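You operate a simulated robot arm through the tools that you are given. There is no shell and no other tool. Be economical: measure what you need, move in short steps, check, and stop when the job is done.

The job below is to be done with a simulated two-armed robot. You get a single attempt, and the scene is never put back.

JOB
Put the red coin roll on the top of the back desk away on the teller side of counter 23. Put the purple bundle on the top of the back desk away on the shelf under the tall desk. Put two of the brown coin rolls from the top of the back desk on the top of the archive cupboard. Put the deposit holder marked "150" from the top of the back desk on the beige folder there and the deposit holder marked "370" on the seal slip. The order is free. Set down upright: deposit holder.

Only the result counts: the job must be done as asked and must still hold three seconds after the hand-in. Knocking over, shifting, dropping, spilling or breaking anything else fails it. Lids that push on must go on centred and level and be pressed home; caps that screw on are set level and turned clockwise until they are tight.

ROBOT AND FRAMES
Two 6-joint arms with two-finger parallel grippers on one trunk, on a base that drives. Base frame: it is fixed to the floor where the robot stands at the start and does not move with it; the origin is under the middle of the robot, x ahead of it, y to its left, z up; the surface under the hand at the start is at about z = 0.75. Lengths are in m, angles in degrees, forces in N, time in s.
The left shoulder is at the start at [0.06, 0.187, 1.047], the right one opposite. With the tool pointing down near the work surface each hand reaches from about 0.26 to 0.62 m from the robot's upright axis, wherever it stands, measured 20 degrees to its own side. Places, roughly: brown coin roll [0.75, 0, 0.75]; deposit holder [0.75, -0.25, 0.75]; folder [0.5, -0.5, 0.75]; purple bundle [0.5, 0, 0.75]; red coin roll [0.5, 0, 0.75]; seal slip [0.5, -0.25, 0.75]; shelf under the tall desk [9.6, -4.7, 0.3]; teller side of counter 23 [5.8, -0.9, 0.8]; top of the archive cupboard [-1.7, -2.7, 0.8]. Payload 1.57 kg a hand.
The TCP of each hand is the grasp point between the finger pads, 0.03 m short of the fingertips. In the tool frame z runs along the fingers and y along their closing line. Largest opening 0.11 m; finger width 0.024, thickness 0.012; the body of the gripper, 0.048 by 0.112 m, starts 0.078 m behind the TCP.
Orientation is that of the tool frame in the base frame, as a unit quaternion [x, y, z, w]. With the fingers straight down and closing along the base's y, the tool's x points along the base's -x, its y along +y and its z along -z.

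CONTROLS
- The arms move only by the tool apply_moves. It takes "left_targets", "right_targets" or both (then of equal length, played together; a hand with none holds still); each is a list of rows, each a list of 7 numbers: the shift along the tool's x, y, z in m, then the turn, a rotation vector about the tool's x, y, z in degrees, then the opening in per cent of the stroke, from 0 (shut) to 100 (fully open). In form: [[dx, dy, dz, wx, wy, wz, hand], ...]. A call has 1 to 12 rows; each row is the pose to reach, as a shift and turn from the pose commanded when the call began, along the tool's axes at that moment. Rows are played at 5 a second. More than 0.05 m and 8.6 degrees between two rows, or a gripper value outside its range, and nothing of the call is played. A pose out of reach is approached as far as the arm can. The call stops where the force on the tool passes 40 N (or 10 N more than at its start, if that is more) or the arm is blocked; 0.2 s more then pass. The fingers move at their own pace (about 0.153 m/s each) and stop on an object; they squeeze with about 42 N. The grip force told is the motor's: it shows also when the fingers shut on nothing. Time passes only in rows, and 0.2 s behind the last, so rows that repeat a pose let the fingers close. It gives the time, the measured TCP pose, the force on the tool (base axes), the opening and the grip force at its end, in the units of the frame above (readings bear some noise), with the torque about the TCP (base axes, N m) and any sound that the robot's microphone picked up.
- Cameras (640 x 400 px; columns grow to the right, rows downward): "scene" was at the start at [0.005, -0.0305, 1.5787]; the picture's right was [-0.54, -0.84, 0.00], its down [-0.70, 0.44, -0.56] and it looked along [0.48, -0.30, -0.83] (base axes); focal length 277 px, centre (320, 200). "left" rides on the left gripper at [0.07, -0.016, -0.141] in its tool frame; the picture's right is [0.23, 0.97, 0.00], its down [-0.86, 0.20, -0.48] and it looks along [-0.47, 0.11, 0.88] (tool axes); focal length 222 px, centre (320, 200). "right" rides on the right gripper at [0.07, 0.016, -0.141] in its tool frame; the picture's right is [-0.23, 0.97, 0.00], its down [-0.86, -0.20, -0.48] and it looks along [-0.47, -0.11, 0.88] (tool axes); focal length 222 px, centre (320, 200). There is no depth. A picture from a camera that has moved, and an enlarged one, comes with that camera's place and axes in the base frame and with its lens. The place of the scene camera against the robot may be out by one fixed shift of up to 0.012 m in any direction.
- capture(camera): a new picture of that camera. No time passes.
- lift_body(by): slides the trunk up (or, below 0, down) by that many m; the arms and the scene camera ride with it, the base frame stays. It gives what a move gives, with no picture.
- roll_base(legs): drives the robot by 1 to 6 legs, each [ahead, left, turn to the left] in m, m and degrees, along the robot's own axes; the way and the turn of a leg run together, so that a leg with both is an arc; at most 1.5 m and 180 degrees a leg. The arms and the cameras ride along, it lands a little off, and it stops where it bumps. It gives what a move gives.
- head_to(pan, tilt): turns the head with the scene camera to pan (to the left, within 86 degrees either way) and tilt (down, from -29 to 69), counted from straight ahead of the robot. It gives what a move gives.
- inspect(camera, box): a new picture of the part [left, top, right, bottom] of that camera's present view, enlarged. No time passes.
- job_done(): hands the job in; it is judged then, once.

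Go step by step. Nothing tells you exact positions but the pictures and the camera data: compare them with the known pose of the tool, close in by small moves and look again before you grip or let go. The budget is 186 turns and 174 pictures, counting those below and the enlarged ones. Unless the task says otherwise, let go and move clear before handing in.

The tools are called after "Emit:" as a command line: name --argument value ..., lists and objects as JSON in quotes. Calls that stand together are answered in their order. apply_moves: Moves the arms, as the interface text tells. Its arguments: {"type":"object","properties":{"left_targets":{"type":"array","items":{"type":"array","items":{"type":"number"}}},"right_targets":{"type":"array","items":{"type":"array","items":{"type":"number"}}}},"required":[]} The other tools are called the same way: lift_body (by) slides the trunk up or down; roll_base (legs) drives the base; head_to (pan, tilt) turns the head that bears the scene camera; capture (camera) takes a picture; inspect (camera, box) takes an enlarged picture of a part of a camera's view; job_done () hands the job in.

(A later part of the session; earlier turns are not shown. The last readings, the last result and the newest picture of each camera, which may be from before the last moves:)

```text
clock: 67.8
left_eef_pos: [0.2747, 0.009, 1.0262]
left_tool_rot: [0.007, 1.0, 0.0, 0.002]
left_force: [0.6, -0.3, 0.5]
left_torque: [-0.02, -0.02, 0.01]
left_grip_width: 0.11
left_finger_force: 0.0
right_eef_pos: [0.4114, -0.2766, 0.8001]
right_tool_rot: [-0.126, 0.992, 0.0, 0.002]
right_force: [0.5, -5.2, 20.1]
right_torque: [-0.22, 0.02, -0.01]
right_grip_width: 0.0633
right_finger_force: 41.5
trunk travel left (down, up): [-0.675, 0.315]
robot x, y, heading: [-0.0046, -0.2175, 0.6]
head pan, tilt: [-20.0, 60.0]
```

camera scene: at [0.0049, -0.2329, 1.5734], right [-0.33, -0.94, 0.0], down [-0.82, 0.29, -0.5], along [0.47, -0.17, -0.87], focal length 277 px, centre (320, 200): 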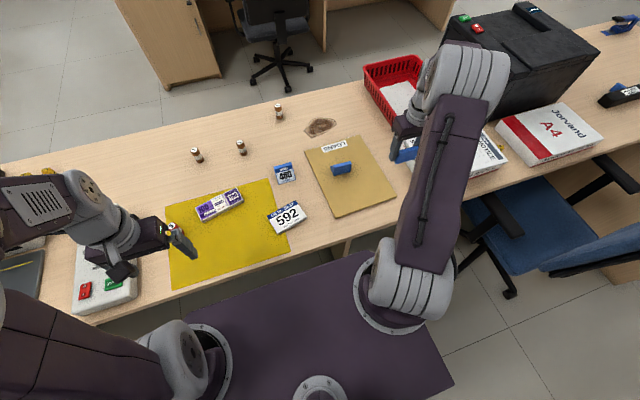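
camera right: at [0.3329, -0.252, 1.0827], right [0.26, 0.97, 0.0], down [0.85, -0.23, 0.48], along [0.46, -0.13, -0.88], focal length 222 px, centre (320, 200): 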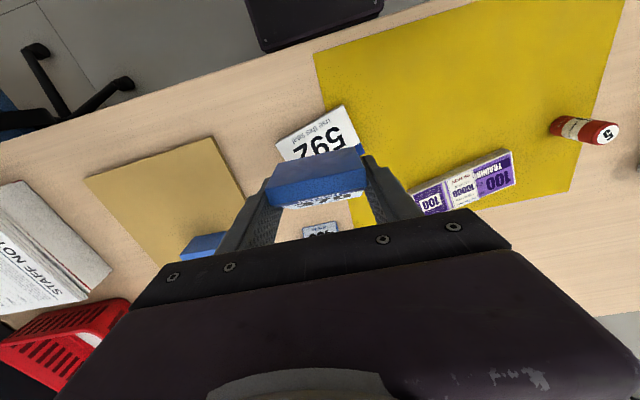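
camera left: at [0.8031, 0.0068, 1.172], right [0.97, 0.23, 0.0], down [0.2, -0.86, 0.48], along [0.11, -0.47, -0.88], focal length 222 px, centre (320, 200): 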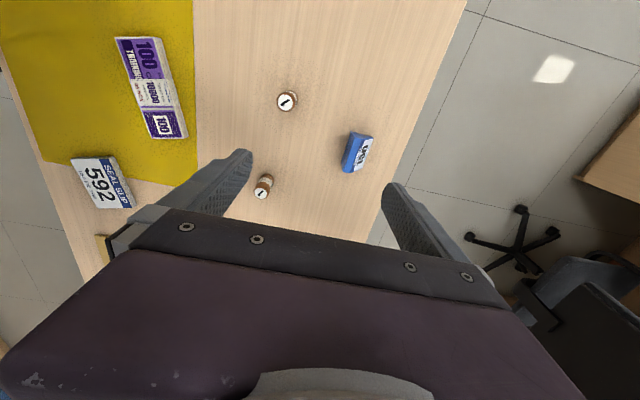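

Contact; ease off, release and rise.

Emit:
apply_moves --right_targets '[[0, 0, -0.002, 0, 0, 0, 40], [0, 0, -0.002, 0, 0, 0, 75], [0, 0, -0.002, 0, 0, 0, 80], [0, 0, -0.04, 0, 0, 0, 80], [0, 0, -0.085, 0, 0, 0, 80], [0, 0, -0.13, 0, 0, 0, 100]]'

Emit:
inspect --camera "right" --box '[220, 60, 420, 185]'

Emit:
capture --camera "scene"

```text
clock: 69.2
left_eef_pos: [0.2766, 0.0095, 1.0242]
left_tool_rot: [0.006, 1.0, 0.0, 0.001]
left_force: [-0.9, -0.1, -0.2]
left_torque: [-0.01, 0.01, 0.03]
left_grip_width: 0.1101
left_finger_force: 0.0
right_eef_pos: [0.4093, -0.2768, 0.9254]
right_tool_rot: [-0.127, 0.992, -0.001, 0.0]
right_force: [-1.2, -0.4, 0.5]
right_torque: [-0.01, -0.01, -0.03]
right_grip_width: 0.1101
right_finger_force: 0.1
trunk travel left (down, up): [-0.675, 0.315]
robot x, y, heading: [-0.0014, -0.2191, 0.5]
head pan, tilt: [-20.0, 60.0]
```

```text
3.20 times, centred on (320, 122) of right
camera zoom: at [0.3389, -0.2803, 1.0663], right [-0.02, 1.0, 0.0], down [0.88, 0.02, 0.48], along [0.48, 0.01, -0.88], focal length 711 px, centre (320, 448)
```

zoom: 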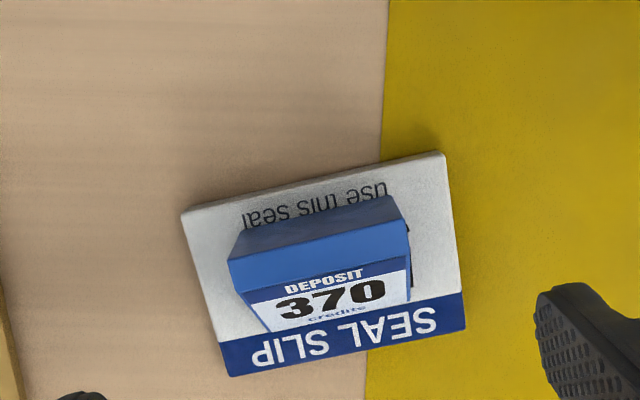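

```text
118 pictures are left
camera scene: at [0.0033, -0.2328, 1.5733], right [-0.33, -0.94, 0.0], down [-0.82, 0.29, -0.5], along [0.47, -0.17, -0.87], focal length 277 px, centre (320, 200)
```

scene: 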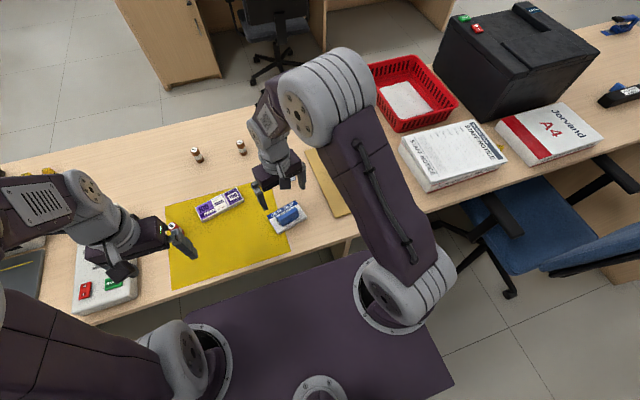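

"370" sits upright on the slip. Next I shift the base left to take the red roll (left hand) and the bundle (right hand).

Emit:
roll_base --legs '[[-0.02, 0.215, 0]]'

Emit:
apply_moves --right_targets '[[0, -0.03, 0, 0, 0, 0, 100], [0, -0.06, 0, 0, 0, 0, 100], [0, -0.1, 0, 0, 0, 0, 100]]'

Emit:
head_to --pan 0 --tilt 60

Emit:
capture --camera "scene"

Emit:
capture --camera "left"

```text
clock: 70.9
left_eef_pos: [0.2513, 0.2333, 1.0248]
left_tool_rot: [0.002, 1.0, 0.0, 0.001]
left_force: [-0.7, 0.2, -0.1]
left_torque: [0.0, 0.01, -0.01]
left_grip_width: 0.1101
left_finger_force: 0.1
right_eef_pos: [0.389, -0.0535, 0.9252]
right_tool_rot: [-0.13, 0.992, 0.0, 0.0]
right_force: [0.6, 0.1, -0.1]
right_torque: [-0.03, -0.01, -0.04]
right_grip_width: 0.1103
right_finger_force: 0.1
trunk travel left (down, up): [-0.675, 0.315]
robot x, y, heading: [-0.0272, 0.0054, 0.9]
head pan, tilt: [-20.0, 60.0]
```

```text
clock: 71.7
left_eef_pos: [0.2519, 0.2323, 1.0254]
left_tool_rot: [0.004, 1.0, 0.0, 0.001]
left_force: [0.1, 0.3, 0.0]
left_torque: [0.04, 0.02, 0.03]
left_grip_width: 0.1099
left_finger_force: 0.1
right_eef_pos: [0.4165, -0.1482, 0.927]
right_tool_rot: [-0.131, 0.991, 0.0, -0.001]
right_force: [-0.2, 0.3, 0.8]
right_torque: [0.03, 0.03, 0.01]
right_grip_width: 0.11
right_finger_force: 0.0
trunk travel left (down, up): [-0.675, 0.315]
robot x, y, heading: [-0.0224, 0.0064, 0.7]
head pan, tilt: [-20.0, 60.0]
```

```text
clock: 72.5
left_eef_pos: [0.2518, 0.2342, 1.0248]
left_tool_rot: [0.003, 1.0, -0.001, 0.001]
left_force: [0.2, 0.0, 0.7]
left_torque: [0.0, -0.01, 0.03]
left_grip_width: 0.11
left_finger_force: 0.0
right_eef_pos: [0.4166, -0.1454, 0.926]
right_tool_rot: [-0.13, 0.991, -0.001, 0.0]
right_force: [-0.7, 0.0, 0.1]
right_torque: [-0.05, 0.06, 0.03]
right_grip_width: 0.1099
right_finger_force: 0.0
trunk travel left (down, up): [-0.675, 0.315]
robot x, y, heading: [-0.0251, 0.0011, 0.9]
head pan, tilt: [0.0, 60.0]
```

```text
117 pictures are left
camera scene: at [-0.0144, 0.0125, 1.5734], right [0.01, -1.0, 0.0], down [-0.87, -0.01, -0.5], along [0.5, 0.01, -0.87], focal length 277 px, centre (320, 200)
```

scene: 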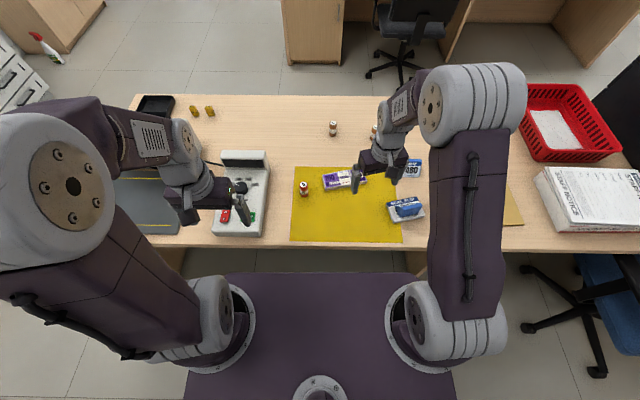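

```text
116 pictures are left
camera left: at [0.1821, 0.218, 1.166], right [-0.22, 0.98, 0.0], down [0.86, 0.19, 0.48], along [0.47, 0.1, -0.88], focal length 222 px, centre (320, 200)
```

left: 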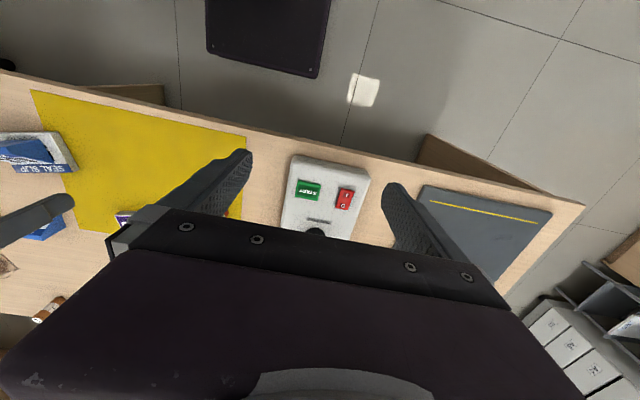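

I turn the right hand a quarter turn and bring it above the bundle.

Emit:
apply_moves --right_targets '[[-0.012, 0.002, 0, 0, 0, -8, 100], [-0.024, 0.004, 0, 0, 0, -16, 100], [-0.036, 0.006, 0, 0, 0, -24, 100], [-0.048, 0.008, 0, 0, 0, -32, 100], [-0.06, 0.01, 0, 0, 0, -40, 100], [-0.072, 0.012, 0, 0, 0, -48, 100], [-0.084, 0.014, 0, 0, 0, -56, 100], [-0.096, 0.016, 0, 0, 0, -64, 100], [-0.108, 0.018, 0, 0, 0, -72, 100], [-0.12, 0.02, 0, 0, 0, -80, 100], [-0.138, 0.025, 0, 0, 0, -88.5, 100]]'

Emit:
capture --camera "right"

```text
clock: 74.9
left_eef_pos: [0.2534, 0.2331, 1.0244]
left_tool_rot: [0.003, 1.0, -0.001, 0.001]
left_force: [0.8, -0.1, 0.0]
left_torque: [-0.01, 0.0, 0.01]
left_grip_width: 0.1098
left_finger_force: 0.1
right_eef_pos: [0.5418, -0.09, 0.9251]
right_tool_rot: [0.786, -0.618, 0.0, 0.001]
right_force: [0.2, 0.0, 0.2]
right_torque: [-0.04, -0.02, -0.04]
right_grip_width: 0.1102
right_finger_force: 0.1
trunk travel left (down, up): [-0.675, 0.315]
robot x, y, heading: [-0.0239, 0.0056, 1.0]
head pan, tilt: [0.0, 60.0]
```

```text
115 pictures are left
camera right: at [0.5424, -0.1619, 1.0657], right [-1.0, -0.01, 0.0], down [-0.01, 0.88, 0.48], along [0.0, 0.48, -0.88], focal length 222 px, centre (320, 200)
```

right: 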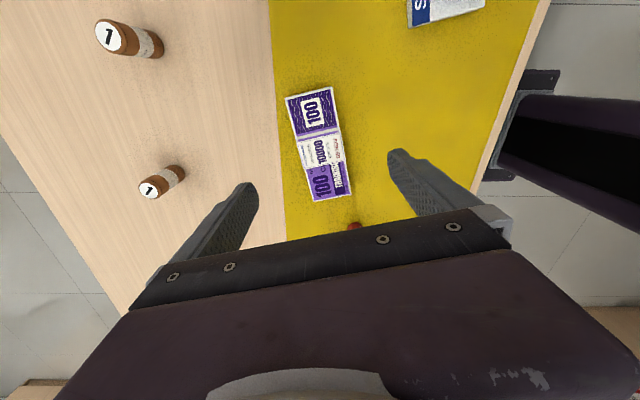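

Bundle ≈0.146×0.058, centre [0.541,-0.077], hand aligned with it. Descend and grip.

Emit:
apply_moves --right_targets '[[-0.006, -0.001, 0.03, 0, 0, 0, 100], [-0.0128, -0.002, 0.06, 0, 0, 0, 100], [-0.0128, -0.002, 0.09, 0, 0, 0, 100]]'

Emit:
capture --camera "right"

```text
clock: 75.7
left_eef_pos: [0.2522, 0.2335, 1.025]
left_tool_rot: [0.003, 1.0, 0.0, 0.001]
left_force: [-0.5, 0.0, -0.8]
left_torque: [0.01, 0.0, 0.0]
left_grip_width: 0.1098
left_finger_force: 0.1
right_eef_pos: [0.5401, -0.0789, 0.8355]
right_tool_rot: [0.784, -0.62, 0.0, 0.0]
right_force: [-0.3, -1.4, -0.2]
right_torque: [-0.01, 0.02, -0.03]
right_grip_width: 0.1101
right_finger_force: 0.1
trunk travel left (down, up): [-0.675, 0.315]
robot x, y, heading: [-0.0259, 0.0035, 1.1]
head pan, tilt: [0.0, 60.0]
```

```text
114 pictures are left
camera right: at [0.5404, -0.1497, 0.9751], right [-1.0, -0.01, 0.0], down [0.0, 0.88, 0.48], along [0.0, 0.48, -0.88], focal length 222 px, centre (320, 200)
```

right: 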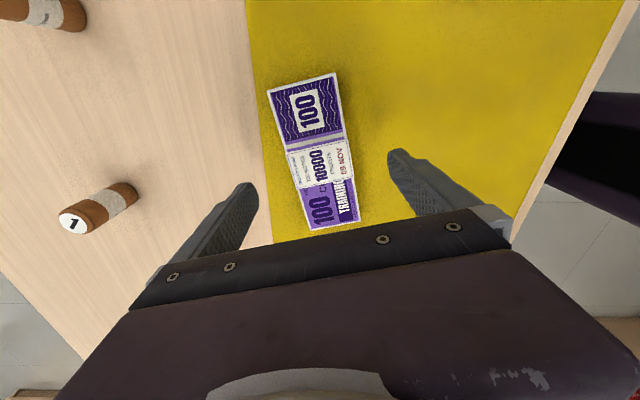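

Emit:
apply_moves --right_targets '[[0, 0, 0.025, 0, 0, 0, 100], [0, 0, 0.049, 0, 0, 0, 100], [0, 0, 0.049, 0, 0, 0, 60], [0, 0, 0.049, 0, 0, 0, 40], [0, 0, 0.049, 0, 0, 0, 30], [0, 0, 0.049, 0, 0, 0, 30]]'

Emit:
apply_moves --right_targets '[[0, 0, -0.04, 0, 0, 0, 30], [0, 0, -0.08, 0, 0, 0, 30], [0, 0, -0.12, 0, 0, 0, 30], [0, 0, -0.16, 0, 0, 0, 30], [0, 0, -0.2, 0, 0, 0, 30]]'

Emit:
capture --camera "right"

```text
clock: 77.1
left_eef_pos: [0.2521, 0.2349, 1.0254]
left_tool_rot: [0.004, 1.0, -0.001, 0.0]
left_force: [-0.5, -0.5, -0.1]
left_torque: [0.0, 0.0, 0.0]
left_grip_width: 0.1101
left_finger_force: 0.0
right_eef_pos: [0.5407, -0.0779, 0.7864]
right_tool_rot: [0.784, -0.62, 0.001, 0.0]
right_force: [-0.8, -0.7, 0.1]
right_torque: [0.04, -0.03, -0.02]
right_grip_width: 0.059
right_finger_force: 41.8
trunk travel left (down, up): [-0.675, 0.315]
robot x, y, heading: [-0.0261, 0.0053, 0.6]
head pan, tilt: [0.0, 60.0]
```

```text
clock: 78.3
left_eef_pos: [0.2522, 0.2355, 1.0253]
left_tool_rot: [0.004, 1.0, -0.001, 0.001]
left_force: [-0.5, -0.1, -0.8]
left_torque: [0.02, 0.02, 0.03]
left_grip_width: 0.11
left_finger_force: 0.0
right_eef_pos: [0.5413, -0.0788, 0.9835]
right_tool_rot: [0.785, -0.62, 0.001, 0.001]
right_force: [-0.7, -0.1, -0.8]
right_torque: [-0.02, -0.02, 0.0]
right_grip_width: 0.0592
right_finger_force: 42.0
trunk travel left (down, up): [-0.675, 0.315]
robot x, y, heading: [-0.0239, 0.0029, 1.0]
head pan, tilt: [0.0, 60.0]
```

```text
113 pictures are left
camera right: at [0.5415, -0.1507, 1.1237], right [-1.0, -0.01, 0.0], down [0.0, 0.88, 0.48], along [0.0, 0.48, -0.88], focal length 222 px, centre (320, 200)
```

right: 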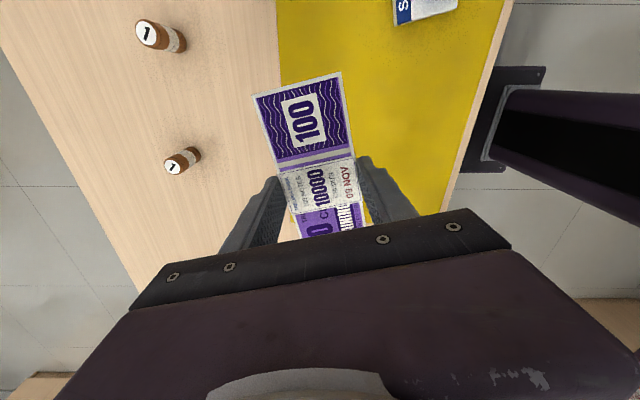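

Bundle lifted. I move it to the right and bring the left hand over the red roll.

Emit:
apply_moves --right_targets '[[0.03, 0.016, 0, 0, 0, 0, 30], [0.06, 0.032, 0, 0, 0, 0, 30], [0.09, 0.048, 0, 0, 0, 0, 30], [0.12, 0.064, 0, 0, 0, 0, 30], [0.15, 0.08, 0, 0, 0, 0, 30], [0.18, 0.096, 0, 0, 0, 0, 30]]' --left_targets '[[0, 0, 0, 0, 0, 0, 100], [-0.036, -0.028, 0.01, 0, 0, 0, 100], [-0.072, -0.056, 0.02, 0, 0, 0, 100], [-0.108, -0.084, 0.03, 0, 0, 0, 100], [-0.144, -0.112, 0.04, 0, 0, 0, 100], [-0.18, -0.14, 0.06, 0, 0, 0, 100]]'

Emit:
capture --camera "left"

Emit:
capture --camera "scene"

```text
clock: 79.7
left_eef_pos: [0.4336, 0.0933, 0.9602]
left_tool_rot: [0.003, 1.0, 0.0, 0.0]
left_force: [0.6, -1.1, 0.9]
left_torque: [0.02, 0.03, 0.0]
left_grip_width: 0.1101
left_finger_force: 0.1
right_eef_pos: [0.4905, -0.2784, 0.9841]
right_tool_rot: [0.785, -0.62, -0.001, -0.001]
right_force: [-0.4, -0.8, -2.1]
right_torque: [0.03, 0.04, -0.01]
right_grip_width: 0.0595
right_finger_force: 42.2
trunk travel left (down, up): [-0.675, 0.315]
robot x, y, heading: [-0.0271, 0.006, 1.1]
head pan, tilt: [0.0, 60.0]
```

```text
112 pictures are left
camera left: at [0.3637, 0.076, 1.1025], right [-0.22, 0.98, 0.0], down [0.86, 0.19, 0.48], along [0.47, 0.11, -0.88], focal length 222 px, centre (320, 200)
```

left: 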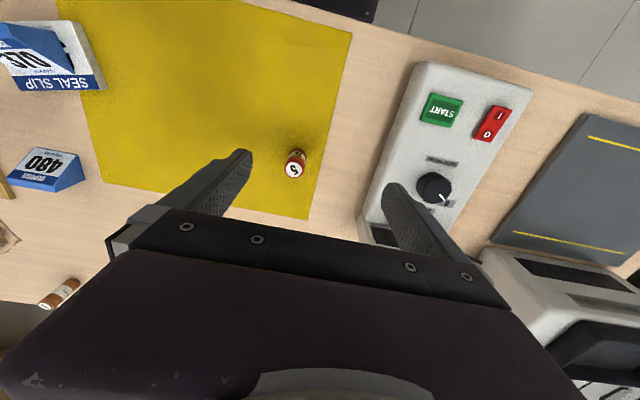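

```text
111 pictures are left
camera scene: at [-0.0127, 0.0096, 1.5734], right [0.02, -1.0, 0.0], down [-0.87, -0.01, -0.5], along [0.5, 0.01, -0.87], focal length 277 px, centre (320, 200)
```

scene: 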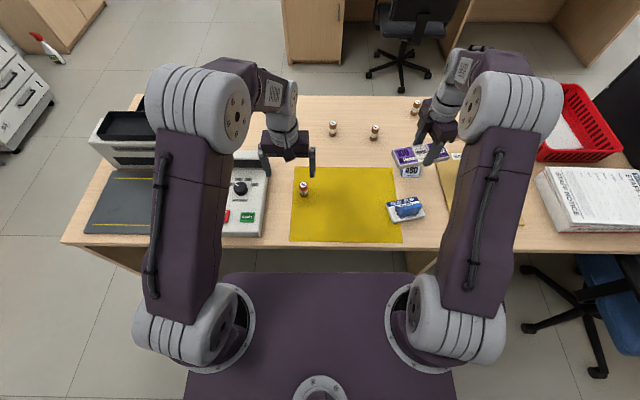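

Red roll ≈[0.479,0.066]. I lower the left hand around it.

Emit:
apply_moves --left_targets '[[-0.022, -0.013, 0.03, 0, 0, 0, 80], [-0.045, -0.027, 0.06, 0, 0, 0, 80], [-0.045, -0.027, 0.1, 0, 0, 0, 80]]'

Emit:
capture --camera "left"

```text
clock: 80.5
left_eef_pos: [0.4771, 0.0638, 0.8603]
left_tool_rot: [0.003, 1.0, -0.001, 0.0]
left_force: [-0.1, -0.3, -0.3]
left_torque: [-0.01, 0.03, 0.01]
left_grip_width: 0.0879
left_finger_force: 0.1
right_eef_pos: [0.4891, -0.2756, 0.9864]
right_tool_rot: [0.785, -0.62, 0.001, 0.001]
right_force: [-0.8, 0.3, -1.8]
right_torque: [0.0, 0.04, -0.02]
right_grip_width: 0.0591
right_finger_force: 42.5
trunk travel left (down, up): [-0.675, 0.315]
robot x, y, heading: [-0.0238, 0.0033, 0.9]
head pan, tilt: [0.0, 60.0]
```

```text
110 pictures are left
camera left: at [0.4069, 0.0478, 1.0032], right [-0.22, 0.98, 0.0], down [0.86, 0.19, 0.48], along [0.47, 0.1, -0.88], focal length 222 px, centre (320, 200)
```

left: 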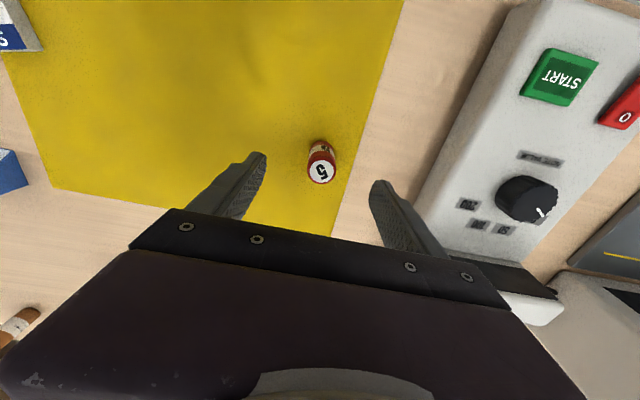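

Emit:
apply_moves --left_targets '[[0, 0, 0.035, 0, 0, 0, 80], [0, 0, 0.072, 0, 0, 0, 80], [0, 0, 0.072, 0, 0, 0, 40], [0, 0, 0.072, 0, 0, 0, 10], [0, 0, 0.072, 0, 0, 0, 5], [0, 0, 0.072, 0, 0, 0, 5]]'

Emit:
apply_moves --left_targets '[[0, 0, -0.04, 0, 0, 0, 5], [0, 0, -0.08, 0, 0, 0, 5], [0, 0, -0.12, 0, 0, 0, 5], [0, 0, -0.16, 0, 0, 0, 5], [0, 0, -0.2, 0, 0, 0, 5]]'

Emit:
capture --camera "left"

```text
clock: 81.9
left_eef_pos: [0.4762, 0.0612, 0.7925]
left_tool_rot: [0.003, 1.0, 0.0, 0.002]
left_force: [0.4, -0.3, 0.8]
left_torque: [0.0, 0.0, -0.02]
left_grip_width: 0.026
left_finger_force: 36.9
right_eef_pos: [0.4904, -0.2759, 0.9872]
right_tool_rot: [0.784, -0.62, 0.001, 0.0]
right_force: [-0.3, -0.2, -0.7]
right_torque: [-0.01, 0.0, 0.0]
right_grip_width: 0.0591
right_finger_force: 42.6
trunk travel left (down, up): [-0.675, 0.315]
robot x, y, heading: [-0.0285, 0.0017, 0.7]
head pan, tilt: [0.0, 60.0]
```

```text
clock: 83.1
left_eef_pos: [0.4759, 0.0663, 0.9931]
left_tool_rot: [0.004, 1.0, -0.001, 0.001]
left_force: [-0.1, 0.0, -1.2]
left_torque: [-0.03, 0.0, -0.03]
left_grip_width: 0.026
left_finger_force: 37.3
right_eef_pos: [0.489, -0.2753, 0.9862]
right_tool_rot: [0.785, -0.619, 0.0, 0.001]
right_force: [0.3, 0.4, -0.9]
right_torque: [0.03, 0.0, -0.01]
right_grip_width: 0.0591
right_finger_force: 41.9
trunk travel left (down, up): [-0.675, 0.315]
robot x, y, heading: [-0.0265, 0.0012, 0.7]
head pan, tilt: [0.0, 60.0]
```

```text
109 pictures are left
camera left: at [0.4045, 0.0508, 1.1353], right [-0.22, 0.98, 0.0], down [0.86, 0.19, 0.48], along [0.47, 0.1, -0.88], focal length 222 px, centre (320, 200)
```

left: 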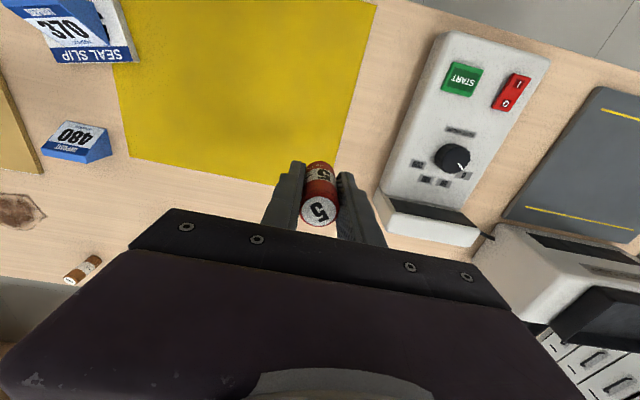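

Red roll is held. Now I retract the hands, back out and look around for the route to counter 23.

Emit:
apply_moves --left_targets '[[0.04, 0.01, 0, 0, 0, 0, 5], [0.08, 0.02, 0, 0, 0, 0, 5], [0.12, 0.03, 0, 0, 0, 0, 5]]' --right_targets '[[-0.009, 0.038, 0, 0, 0, 0, 30], [-0.018, 0.076, 0, 0, 0, 0, 30], [-0.028, 0.115, 0, 0, 0, 0, 30]]'

Emit:
roll_base --legs '[[-0.5, 0, 0]]'

Emit:
head_to --pan 40 --tilt 15

Emit:
capture --camera "scene"

Emit:
head_to --pan 0 --tilt 15

Emit:
capture --camera "scene"

```text
clock: 83.9
left_eef_pos: [0.3537, 0.0954, 0.9918]
left_tool_rot: [0.004, 1.0, -0.001, 0.001]
left_force: [-0.7, -0.6, -1.8]
left_torque: [0.0, -0.05, -0.03]
left_grip_width: 0.0259
left_finger_force: 36.9
right_eef_pos: [0.3694, -0.2749, 0.9882]
right_tool_rot: [0.784, -0.62, 0.001, 0.0]
right_force: [0.3, -1.0, -0.1]
right_torque: [0.0, -0.03, 0.05]
right_grip_width: 0.0592
right_finger_force: 41.5
trunk travel left (down, up): [-0.675, 0.315]
robot x, y, heading: [-0.0247, 0.0062, 0.9]
head pan, tilt: [0.0, 60.0]
```

```text
clock: 86.7
left_eef_pos: [-0.1168, 0.0894, 0.9917]
left_tool_rot: [0.0, 1.0, -0.001, 0.001]
left_force: [-0.5, -0.5, -2.3]
left_torque: [0.02, 0.02, 0.0]
left_grip_width: 0.0258
left_finger_force: 36.8
right_eef_pos: [-0.0995, -0.2816, 0.988]
right_tool_rot: [0.787, -0.617, 0.0, 0.001]
right_force: [0.8, 0.2, -1.2]
right_torque: [0.0, 0.02, -0.02]
right_grip_width: 0.0591
right_finger_force: 42.3
trunk travel left (down, up): [-0.675, 0.315]
robot x, y, heading: [-0.4995, -0.0054, 1.2]
head pan, tilt: [0.0, 60.0]
```

```text
clock: 87.8
left_eef_pos: [-0.1165, 0.0905, 0.9924]
left_tool_rot: [0.0, 1.0, -0.001, 0.001]
left_force: [-0.4, -0.8, -2.6]
left_torque: [-0.01, -0.01, -0.02]
left_grip_width: 0.0257
left_finger_force: 37.0
right_eef_pos: [-0.0987, -0.2832, 0.988]
right_tool_rot: [0.787, -0.617, 0.001, 0.0]
right_force: [-0.1, -0.4, -0.4]
right_torque: [0.01, -0.01, 0.0]
right_grip_width: 0.0588
right_finger_force: 41.8
trunk travel left (down, up): [-0.675, 0.315]
robot x, y, heading: [-0.4952, -0.0051, 1.1]
head pan, tilt: [40.0, 15.0]
```

```text
108 pictures are left
camera scene: at [-0.4822, 0.0636, 1.6396], right [0.66, -0.75, 0.0], down [-0.2, -0.17, -0.97], along [0.73, 0.64, -0.26], focal length 277 px, centre (320, 200)
```

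scene: 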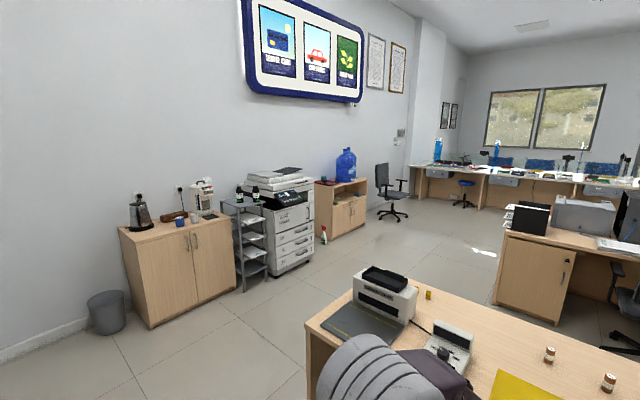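

```text
clock: 88.9
left_eef_pos: [-0.1173, 0.0893, 0.993]
left_tool_rot: [0.0, 1.0, -0.001, 0.001]
left_force: [-0.2, 0.3, -2.2]
left_torque: [-0.01, 0.02, 0.03]
left_grip_width: 0.0259
left_finger_force: 37.0
right_eef_pos: [-0.0994, -0.2813, 0.9874]
right_tool_rot: [0.787, -0.616, 0.001, 0.0]
right_force: [0.9, -0.3, -1.0]
right_torque: [0.02, 0.0, 0.02]
right_grip_width: 0.0594
right_finger_force: 42.1
trunk travel left (down, up): [-0.675, 0.315]
robot x, y, heading: [-0.4994, -0.0046, 1.1]
head pan, tilt: [0.0, 15.0]
```

```text
107 pictures are left
camera scene: at [-0.4591, 0.0043, 1.6397], right [0.02, -1.0, 0.0], down [-0.26, -0.01, -0.97], along [0.97, 0.02, -0.26], focal length 277 px, centre (320, 200)
```

scene: 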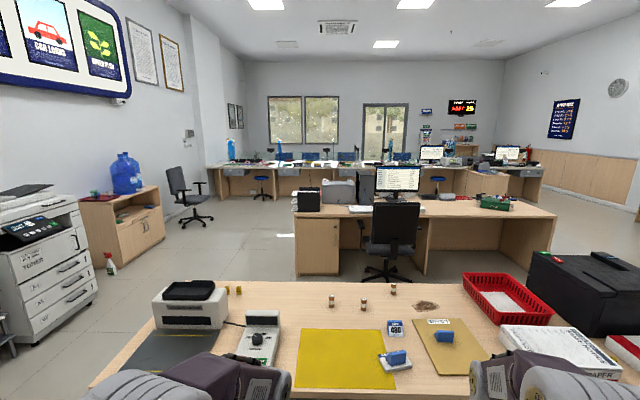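

The teller counters are the row at the far end (x≈6). I drive left around the desk end and then ahead.

Emit:
roll_base --legs '[[0, 1.4, 0], [1.5, 0, -1.2], [1.2, 0, 0]]'

Emit:
capture --camera "scene"

Emit:
head_to --pan -35 --tilt 20

Emit:
capture --camera "scene"

```text
clock: 108.8
left_eef_pos: [2.5108, 1.7154, 0.9908]
left_tool_rot: [-0.025, 1.0, 0.0, 0.002]
left_force: [0.1, -0.5, -1.1]
left_torque: [0.0, 0.02, -0.03]
left_grip_width: 0.0259
left_finger_force: 37.3
right_eef_pos: [2.5468, 1.347, 0.988]
right_tool_rot: [0.802, -0.597, 0.0, 0.0]
right_force: [0.4, 0.6, -0.1]
right_torque: [0.01, -0.01, 0.0]
right_grip_width: 0.0591
right_finger_force: 42.0
trunk travel left (down, up): [-0.675, 0.315]
robot x, y, heading: [2.1351, 1.6031, 4.0]
head pan, tilt: [0.0, 15.0]
```

```text
106 pictures are left
camera scene: at [2.1735, 1.6141, 1.6397], right [0.07, -1.0, 0.0], down [-0.26, -0.02, -0.97], along [0.96, 0.07, -0.26], focal length 277 px, centre (320, 200)
```

scene: 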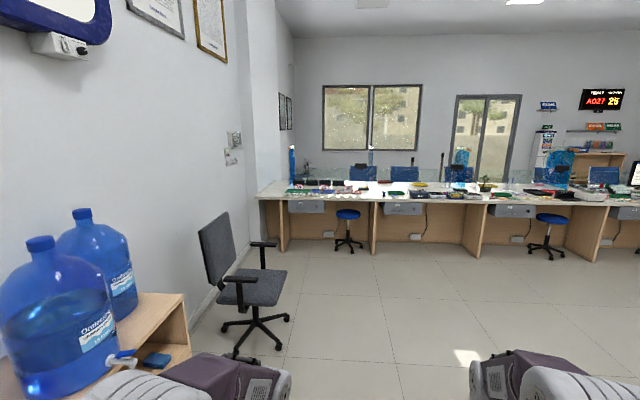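

```text
clock: 109.8
left_eef_pos: [2.5103, 1.7158, 0.9916]
left_tool_rot: [-0.025, 1.0, -0.001, 0.001]
left_force: [-0.7, 0.3, -1.4]
left_torque: [-0.01, 0.04, 0.0]
left_grip_width: 0.0257
left_finger_force: 36.5
right_eef_pos: [2.5473, 1.3464, 0.9876]
right_tool_rot: [0.802, -0.597, 0.001, 0.0]
right_force: [0.5, 0.1, -0.7]
right_torque: [-0.03, 0.01, 0.01]
right_grip_width: 0.0591
right_finger_force: 42.1
trunk travel left (down, up): [-0.675, 0.315]
robot x, y, heading: [2.1316, 1.6028, 4.0]
head pan, tilt: [-35.0, 20.0]
```

```text
105 pictures are left
camera scene: at [2.1604, 1.5597, 1.6316], right [-0.51, -0.86, 0.0], down [-0.29, 0.18, -0.94], along [0.81, -0.48, -0.34], focal length 277 px, centre (320, 200)
```

scene: 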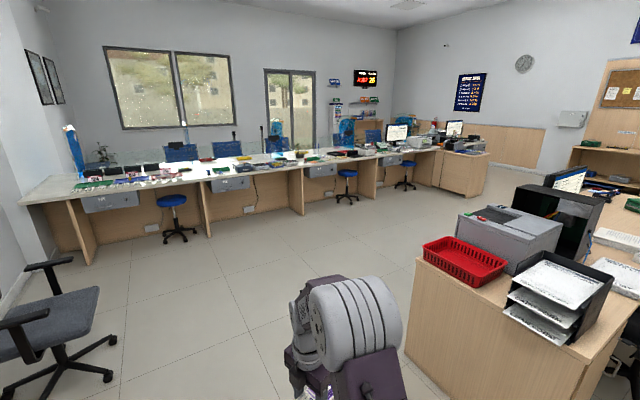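

I see the row of counters with stools. I drive ahead past the other desk, then right along the row.

Emit:
roll_base --legs '[[1.5, -0.1, -4], [0.4, 0, 0], [0, -1.2, 0], [0, -1.1, 0]]'

Emit:
head_to --pan 0 --tilt 20

Emit:
capture --camera "scene"

```text
refused: leg 1 is longer than a leg can be; nothing moved
```

```text
clock: 110.8
left_eef_pos: [2.5104, 1.7166, 0.9912]
left_tool_rot: [-0.024, 1.0, 0.0, 0.001]
left_force: [-0.4, -0.6, -2.0]
left_torque: [0.04, 0.01, 0.0]
left_grip_width: 0.026
left_finger_force: 37.1
right_eef_pos: [2.5465, 1.3468, 0.9861]
right_tool_rot: [0.803, -0.596, 0.001, 0.001]
right_force: [-0.6, 0.1, -0.8]
right_torque: [-0.04, 0.02, -0.04]
right_grip_width: 0.0591
right_finger_force: 42.0
trunk travel left (down, up): [-0.675, 0.315]
robot x, y, heading: [2.1327, 1.6035, 4.2]
head pan, tilt: [0.0, 20.0]
```

```text
104 pictures are left
camera scene: at [2.1734, 1.6139, 1.6315], right [0.07, -1.0, 0.0], down [-0.34, -0.02, -0.94], along [0.94, 0.07, -0.34], focal length 277 px, centre (320, 200)
```

scene: 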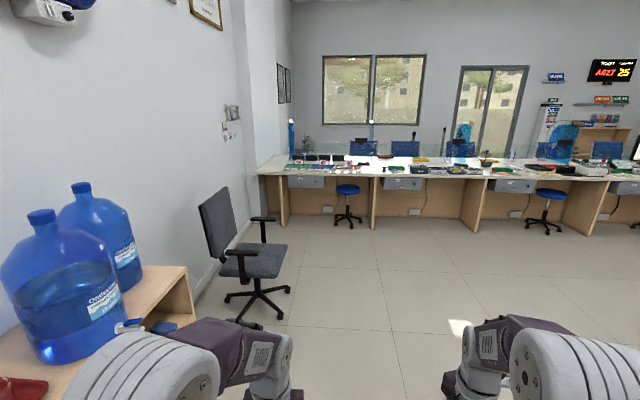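

Emit:
roll_base --legs '[[1.4, -0.3, -4], [0.4, 0, 0], [0, -1.1, 0], [0, -1.1, 0]]'

Emit:
capture --camera "scene"

```text
clock: 130.8
left_eef_pos: [4.3737, -0.8122, 0.9912]
left_tool_rot: [0.024, 1.0, -0.001, 0.001]
left_force: [-0.5, -0.8, -2.6]
left_torque: [0.0, -0.03, -0.01]
left_grip_width: 0.0257
left_finger_force: 36.5
right_eef_pos: [4.3731, -1.1845, 0.9894]
right_tool_rot: [0.772, -0.635, 0.001, 0.001]
right_force: [0.1, 0.3, -0.8]
right_torque: [-0.03, 0.0, -0.01]
right_grip_width: 0.059
right_finger_force: 42.1
trunk travel left (down, up): [-0.675, 0.315]
robot x, y, heading: [3.9914, -0.8869, -1.5]
head pan, tilt: [0.0, 20.0]
```

```text
103 pictures are left
camera scene: at [4.0277, -0.8807, 1.6315], right [-0.03, -1.0, 0.0], down [-0.34, 0.01, -0.94], along [0.94, -0.02, -0.34], focal length 277 px, centre (320, 200)
```

scene: 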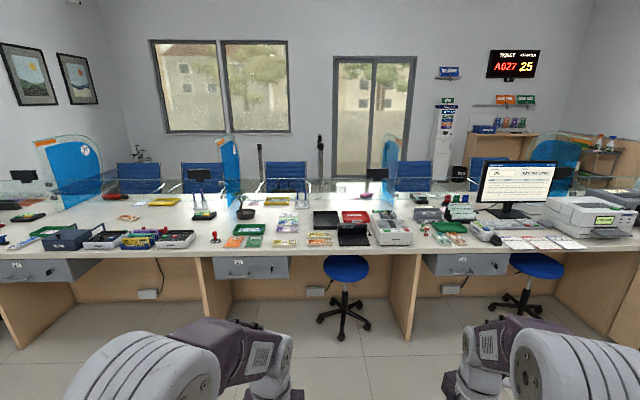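

The drawers carry number plates; I zoom to read them.

Emit:
inspect --camera "scene" --box '[0, 240, 320, 300]'

Emit:
inspect --camera "scene" --box '[200, 160, 440, 310]'

Emit:
inspect --camera "scene" --box '[400, 170, 640, 320]'

```text
2.00 times, centred on (160, 270) of scene
camera zoom: at [4.0277, -0.8807, 1.6315], right [-0.03, -1.0, 0.0], down [-0.34, 0.01, -0.94], along [0.94, -0.02, -0.34], focal length 553 px, centre (640, 60)
```

zoom: 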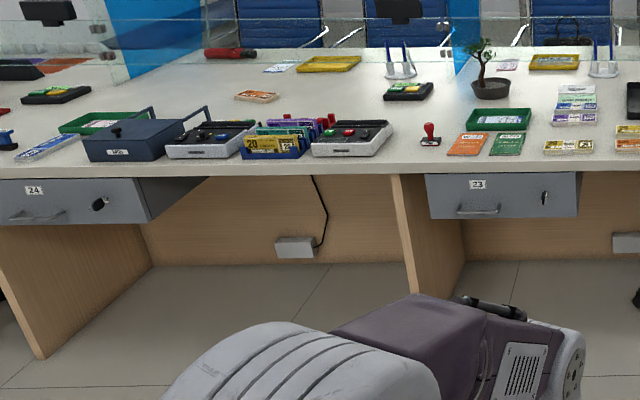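

```text
2.67 times, centred on (320, 235) of scene
camera zoom: at [4.0277, -0.8807, 1.6315], right [-0.03, -1.0, 0.0], down [-0.34, 0.01, -0.94], along [0.94, -0.02, -0.34], focal length 738 px, centre (320, 107)
```

zoom: 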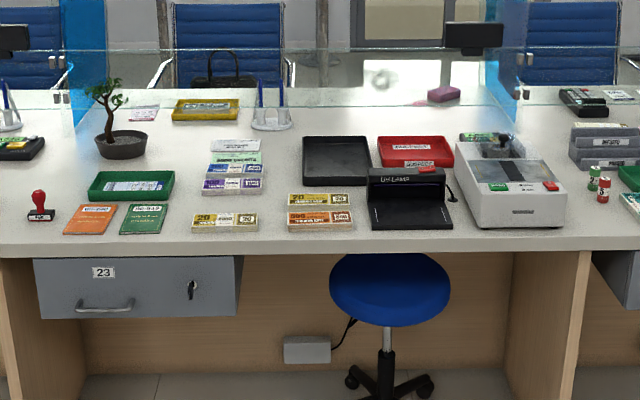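

```text
2.67 times, centred on (520, 245) of scene
camera zoom: at [4.0277, -0.8807, 1.6315], right [-0.03, -1.0, 0.0], down [-0.34, 0.01, -0.94], along [0.94, -0.02, -0.34], focal length 738 px, centre (-213, 80)
```

zoom: 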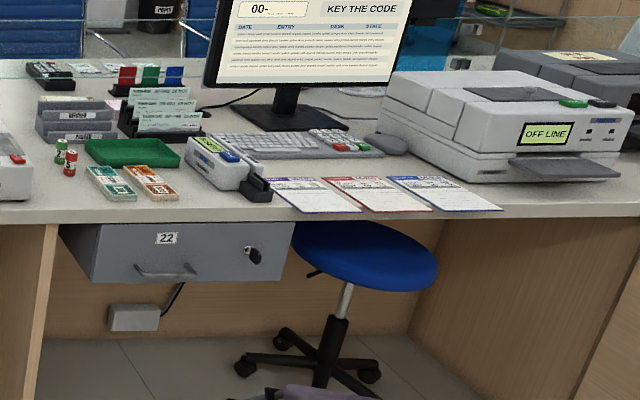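

Counter 23 is straight ahead; there's a free gap near [5.62,-0.80] on the teller side. I approach in two legs, keeping clear of the stool.

Emit:
roll_base --legs '[[0.6, -0.06, 1.5]]'

Emit:
head_to --pan 0 --tilt 40

Emit:
capture --camera "scene"

```text
clock: 134.3
left_eef_pos: [4.978, -0.884, 0.9925]
left_tool_rot: [0.023, 1.0, -0.001, 0.002]
left_force: [0.0, 0.0, -2.7]
left_torque: [-0.02, 0.01, 0.01]
left_grip_width: 0.0256
left_finger_force: 37.1
right_eef_pos: [4.9786, -1.257, 0.9881]
right_tool_rot: [0.773, -0.635, 0.001, 0.001]
right_force: [0.8, 0.3, -0.1]
right_torque: [0.01, 0.01, 0.02]
right_grip_width: 0.0591
right_finger_force: 41.9
trunk travel left (down, up): [-0.675, 0.315]
robot x, y, heading: [4.5939, -0.9622, -1.5]
head pan, tilt: [0.0, 20.0]
```

```text
clock: 135.1
left_eef_pos: [4.9776, -0.8841, 0.9914]
left_tool_rot: [0.023, 1.0, -0.001, 0.001]
left_force: [-0.5, -0.5, -1.7]
left_torque: [0.0, -0.02, -0.01]
left_grip_width: 0.0257
left_finger_force: 37.0
right_eef_pos: [4.9794, -1.2571, 0.9891]
right_tool_rot: [0.772, -0.635, 0.0, 0.001]
right_force: [-1.0, 0.8, -0.8]
right_torque: [-0.02, 0.02, 0.02]
right_grip_width: 0.0592
right_finger_force: 42.0
trunk travel left (down, up): [-0.675, 0.315]
robot x, y, heading: [4.5933, -0.9647, -1.3]
head pan, tilt: [0.0, 40.0]
```

```text
99 pictures are left
camera scene: at [4.624, -0.9541, 1.6002], right [-0.02, -1.0, 0.0], down [-0.64, 0.01, -0.77], along [0.77, -0.02, -0.64], focal length 277 px, centre (320, 200)
```

scene: 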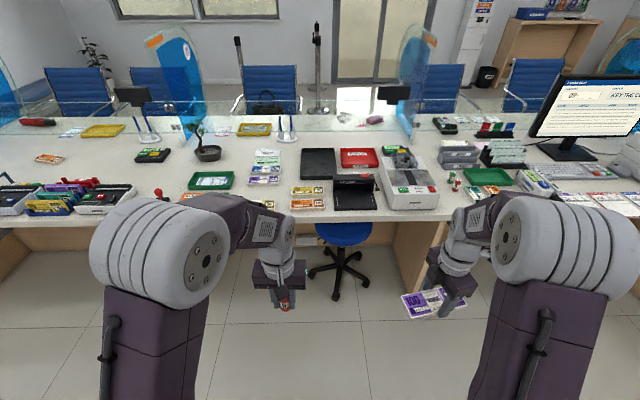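

Emit:
roll_base --legs '[[0.46, -0.02, 1.3]]'

Emit:
head_to --pan 0 --tilt 55

Emit:
capture --camera "scene"

Emit:
capture --camera "left"

```text
clock: 137.9
left_eef_pos: [5.45, -0.908, 0.9916]
left_tool_rot: [0.016, 1.0, -0.001, 0.001]
left_force: [-0.1, -0.4, -1.3]
left_torque: [-0.03, 0.05, -0.01]
left_grip_width: 0.0257
left_finger_force: 37.2
right_eef_pos: [5.4563, -1.28, 0.9886]
right_tool_rot: [0.777, -0.629, 0.001, 0.0]
right_force: [-0.3, 0.0, -1.9]
right_torque: [-0.04, 0.02, 0.01]
right_grip_width: 0.0592
right_finger_force: 42.1
trunk travel left (down, up): [-0.675, 0.315]
robot x, y, heading: [5.0647, -0.9897, -0.5]
head pan, tilt: [0.0, 40.0]
```

```text
clock: 138.7
left_eef_pos: [5.4499, -0.9068, 0.9918]
left_tool_rot: [0.015, 1.0, 0.0, 0.001]
left_force: [0.6, 0.4, -1.6]
left_torque: [-0.01, -0.01, -0.05]
left_grip_width: 0.026
left_finger_force: 36.9
right_eef_pos: [5.4563, -1.279, 0.9882]
right_tool_rot: [0.777, -0.63, 0.001, 0.001]
right_force: [0.6, 0.3, -1.4]
right_torque: [0.02, -0.04, 0.0]
right_grip_width: 0.0588
right_finger_force: 42.2
trunk travel left (down, up): [-0.675, 0.315]
robot x, y, heading: [5.0694, -0.99, -0.4]
head pan, tilt: [0.0, 55.0]
```

```text
98 pictures are left
camera scene: at [5.0845, -0.9817, 1.5795], right [-0.01, -1.0, 0.0], down [-0.82, 0.01, -0.57], along [0.57, -0.01, -0.82], focal length 277 px, centre (320, 200)
```

scene: 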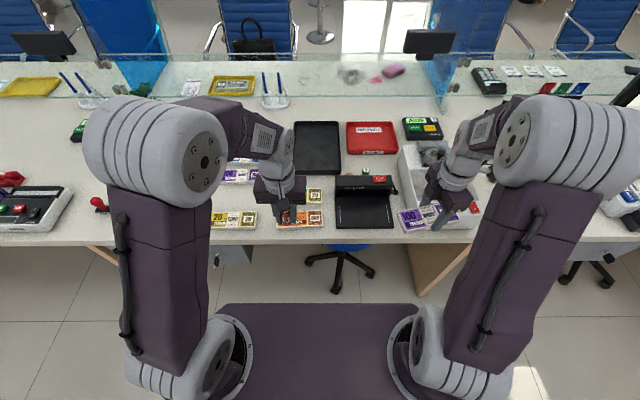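

```text
97 pictures are left
camera left: at [5.3799, -0.9218, 1.1329], right [-0.2, 0.98, 0.0], down [0.86, 0.17, 0.48], along [0.47, 0.09, -0.88], focal length 222 px, centre (320, 200)
```

left: 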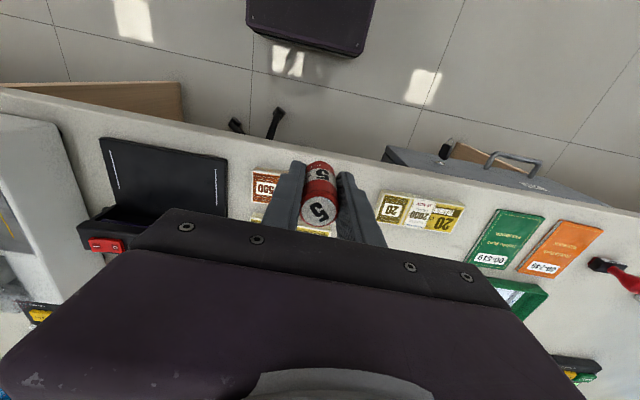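

The corridor between the note bundles (y≈-0.81) is narrow, so I'll turn the left hand 90° to close along x and look from there.

Emit:
apply_moves --left_targets '[[-0.012, 0.008, 0, 0, 0, 8, 5], [-0.024, 0.016, 0, 0, 0, 16, 5], [-0.036, 0.024, 0, 0, 0, 24, 5], [-0.048, 0.032, 0, 0, 0, 32, 5], [-0.06, 0.04, 0, 0, 0, 40, 5], [-0.072, 0.048, 0, 0, 0, 48, 5], [-0.084, 0.056, 0, 0, 0, 56, 5], [-0.096, 0.064, 0, 0, 0, 64, 5], [-0.108, 0.072, 0, 0, 0, 72, 5], [-0.12, 0.08, 0, 0, 0, 80, 5], [-0.127, 0.094, 0, 0, 0, 88, 5]]'

Emit:
capture --camera "left"

Emit:
inspect --camera "scene" --box '[160, 100, 400, 250]'

```text
clock: 141.1
left_eef_pos: [5.5821, -0.817, 0.9914]
left_tool_rot: [0.706, 0.708, 0.0, 0.001]
left_force: [0.2, 1.0, -2.0]
left_torque: [-0.02, -0.03, -0.02]
left_grip_width: 0.0259
left_finger_force: 37.3
right_eef_pos: [5.4563, -1.2785, 0.9871]
right_tool_rot: [0.777, -0.629, 0.001, 0.001]
right_force: [-0.4, 0.6, -0.5]
right_torque: [-0.04, -0.02, 0.0]
right_grip_width: 0.059
right_finger_force: 42.3
trunk travel left (down, up): [-0.675, 0.315]
robot x, y, heading: [5.065, -0.99, -0.6]
head pan, tilt: [0.0, 55.0]
```

```text
96 pictures are left
camera left: at [5.5653, -0.7481, 1.1326], right [0.97, 0.23, 0.0], down [0.2, -0.85, 0.48], along [0.11, -0.47, -0.88], focal length 222 px, centre (320, 200)
```

left: 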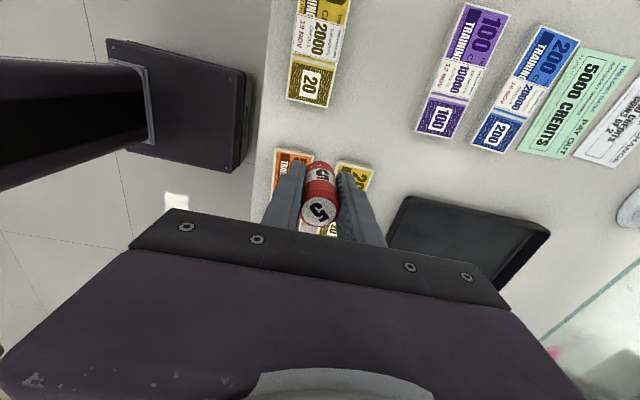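

```text
2.67 times, centred on (280, 175) of scene
camera zoom: at [5.0845, -0.9807, 1.5794], right [-0.01, -1.0, 0.0], down [-0.82, 0.01, -0.57], along [0.57, -0.01, -0.82], focal length 738 px, centre (427, 267)
```

zoom: 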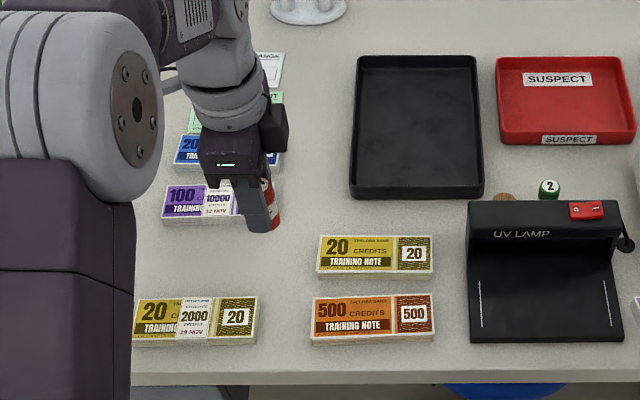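

A clear spot at about [5.64,-0.80] is visible. I move there and lower partway.

Emit:
apply_moves --left_targets '[[0.008, 0.03, 0, 0, 0, 0, 5], [0.017, 0.058, 0.02, 0, 0, 0, 5], [0.017, 0.058, 0.06, 0, 0, 0, 5], [0.017, 0.058, 0.1, 0, 0, 0, 5]]'

Emit:
capture --camera "left"

Emit:
inspect --camera "scene" --box '[160, 100, 400, 250]'

```text
clock: 142.1
left_eef_pos: [5.6411, -0.8018, 0.8909]
left_tool_rot: [0.706, 0.709, -0.002, 0.001]
left_force: [0.0, -0.2, -2.0]
left_torque: [0.01, 0.05, 0.03]
left_grip_width: 0.0256
left_finger_force: 37.0
right_eef_pos: [5.4572, -1.2806, 0.9877]
right_tool_rot: [0.777, -0.629, 0.0, 0.001]
right_force: [0.1, 0.7, -0.8]
right_torque: [-0.03, 0.03, 0.0]
right_grip_width: 0.0591
right_finger_force: 42.0
trunk travel left (down, up): [-0.675, 0.315]
robot x, y, heading: [5.0677, -0.9916, -0.3]
head pan, tilt: [0.0, 55.0]
```

```text
94 pictures are left
camera left: at [5.6245, -0.7322, 1.0333], right [0.97, 0.23, 0.0], down [0.2, -0.85, 0.48], along [0.11, -0.47, -0.88], focal length 222 px, centre (320, 200)
```

left: 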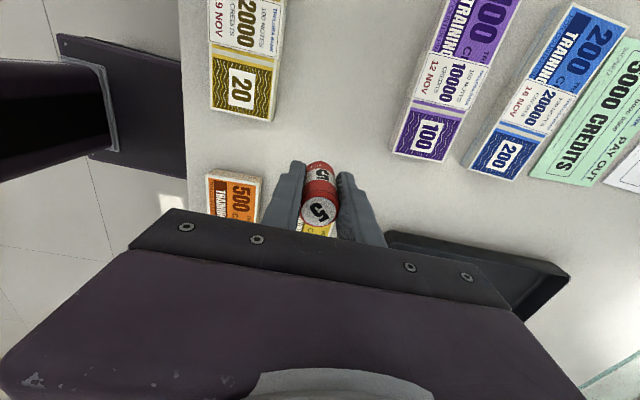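

```text
2.67 times, centred on (280, 175) of scene
camera zoom: at [5.0856, -0.981, 1.5795], right [-0.01, -1.0, 0.0], down [-0.82, 0.01, -0.57], along [0.57, -0.01, -0.82], focal length 738 px, centre (427, 267)
```

zoom: 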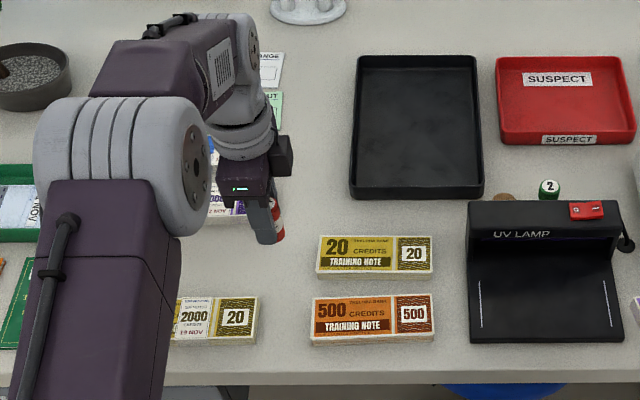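

Clear around. Lower to contact.

Emit:
apply_moves --left_targets '[[0, 0, 0.02, 0, 0, 0, 5], [0, 0, 0.04, 0, 0, 0, 5]]'

Emit:
apply_moves --left_targets '[[0, 0, 0.003, 0, 0, 0, 5], [0, 0, 0.006, 0, 0, 0, 5]]'

Emit:
apply_moves --left_targets '[[0, 0, 0.003, 0, 0, 0, 5]]'

Emit:
inspect --camera "left" --box '[240, 120, 400, 220]'

```text
clock: 142.7
left_eef_pos: [5.6394, -0.8012, 0.8504]
left_tool_rot: [0.706, 0.709, -0.002, 0.0]
left_force: [-0.5, 0.0, -2.2]
left_torque: [0.0, -0.01, 0.01]
left_grip_width: 0.0256
left_finger_force: 37.1
right_eef_pos: [5.4568, -1.28, 0.9875]
right_tool_rot: [0.777, -0.629, 0.0, 0.002]
right_force: [0.1, -0.8, -1.0]
right_torque: [-0.02, 0.03, 0.0]
right_grip_width: 0.0591
right_finger_force: 41.7
trunk travel left (down, up): [-0.675, 0.315]
robot x, y, heading: [5.0668, -0.9877, -0.4]
head pan, tilt: [0.0, 55.0]
```

```text
clock: 143.3
left_eef_pos: [5.6392, -0.8007, 0.8452]
left_tool_rot: [0.706, 0.708, 0.0, 0.001]
left_force: [-0.2, -1.0, -1.6]
left_torque: [0.0, -0.01, -0.02]
left_grip_width: 0.0259
left_finger_force: 36.9
right_eef_pos: [5.457, -1.2793, 0.9876]
right_tool_rot: [0.777, -0.629, 0.001, 0.001]
right_force: [-0.4, 0.6, -1.8]
right_torque: [0.0, -0.02, 0.0]
right_grip_width: 0.0588
right_finger_force: 42.7
trunk travel left (down, up): [-0.675, 0.315]
robot x, y, heading: [5.0629, -0.994, -0.5]
head pan, tilt: [0.0, 55.0]
```

```text
clock: 143.7
left_eef_pos: [5.6386, -0.8003, 0.843]
left_tool_rot: [0.706, 0.708, 0.001, 0.001]
left_force: [0.6, 1.1, -2.2]
left_torque: [0.01, 0.0, -0.02]
left_grip_width: 0.0257
left_finger_force: 36.7
right_eef_pos: [5.4567, -1.28, 0.9883]
right_tool_rot: [0.777, -0.629, 0.001, 0.001]
right_force: [-0.1, -0.7, -1.5]
right_torque: [-0.02, -0.01, 0.03]
right_grip_width: 0.0591
right_finger_force: 41.9
trunk travel left (down, up): [-0.675, 0.315]
robot x, y, heading: [5.0701, -0.9905, -0.6]
head pan, tilt: [0.0, 55.0]
```

```text
4.00 times, centred on (320, 170) of left
camera zoom: at [5.6224, -0.7307, 0.9843], right [0.97, 0.23, 0.0], down [0.2, -0.85, 0.48], along [0.11, -0.47, -0.88], focal length 888 px, centre (320, 320)
```

zoom: 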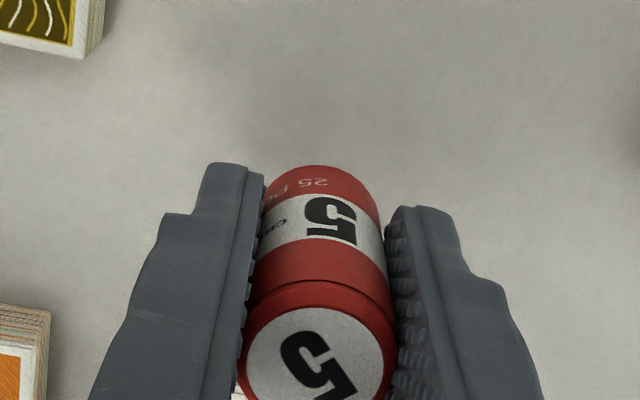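

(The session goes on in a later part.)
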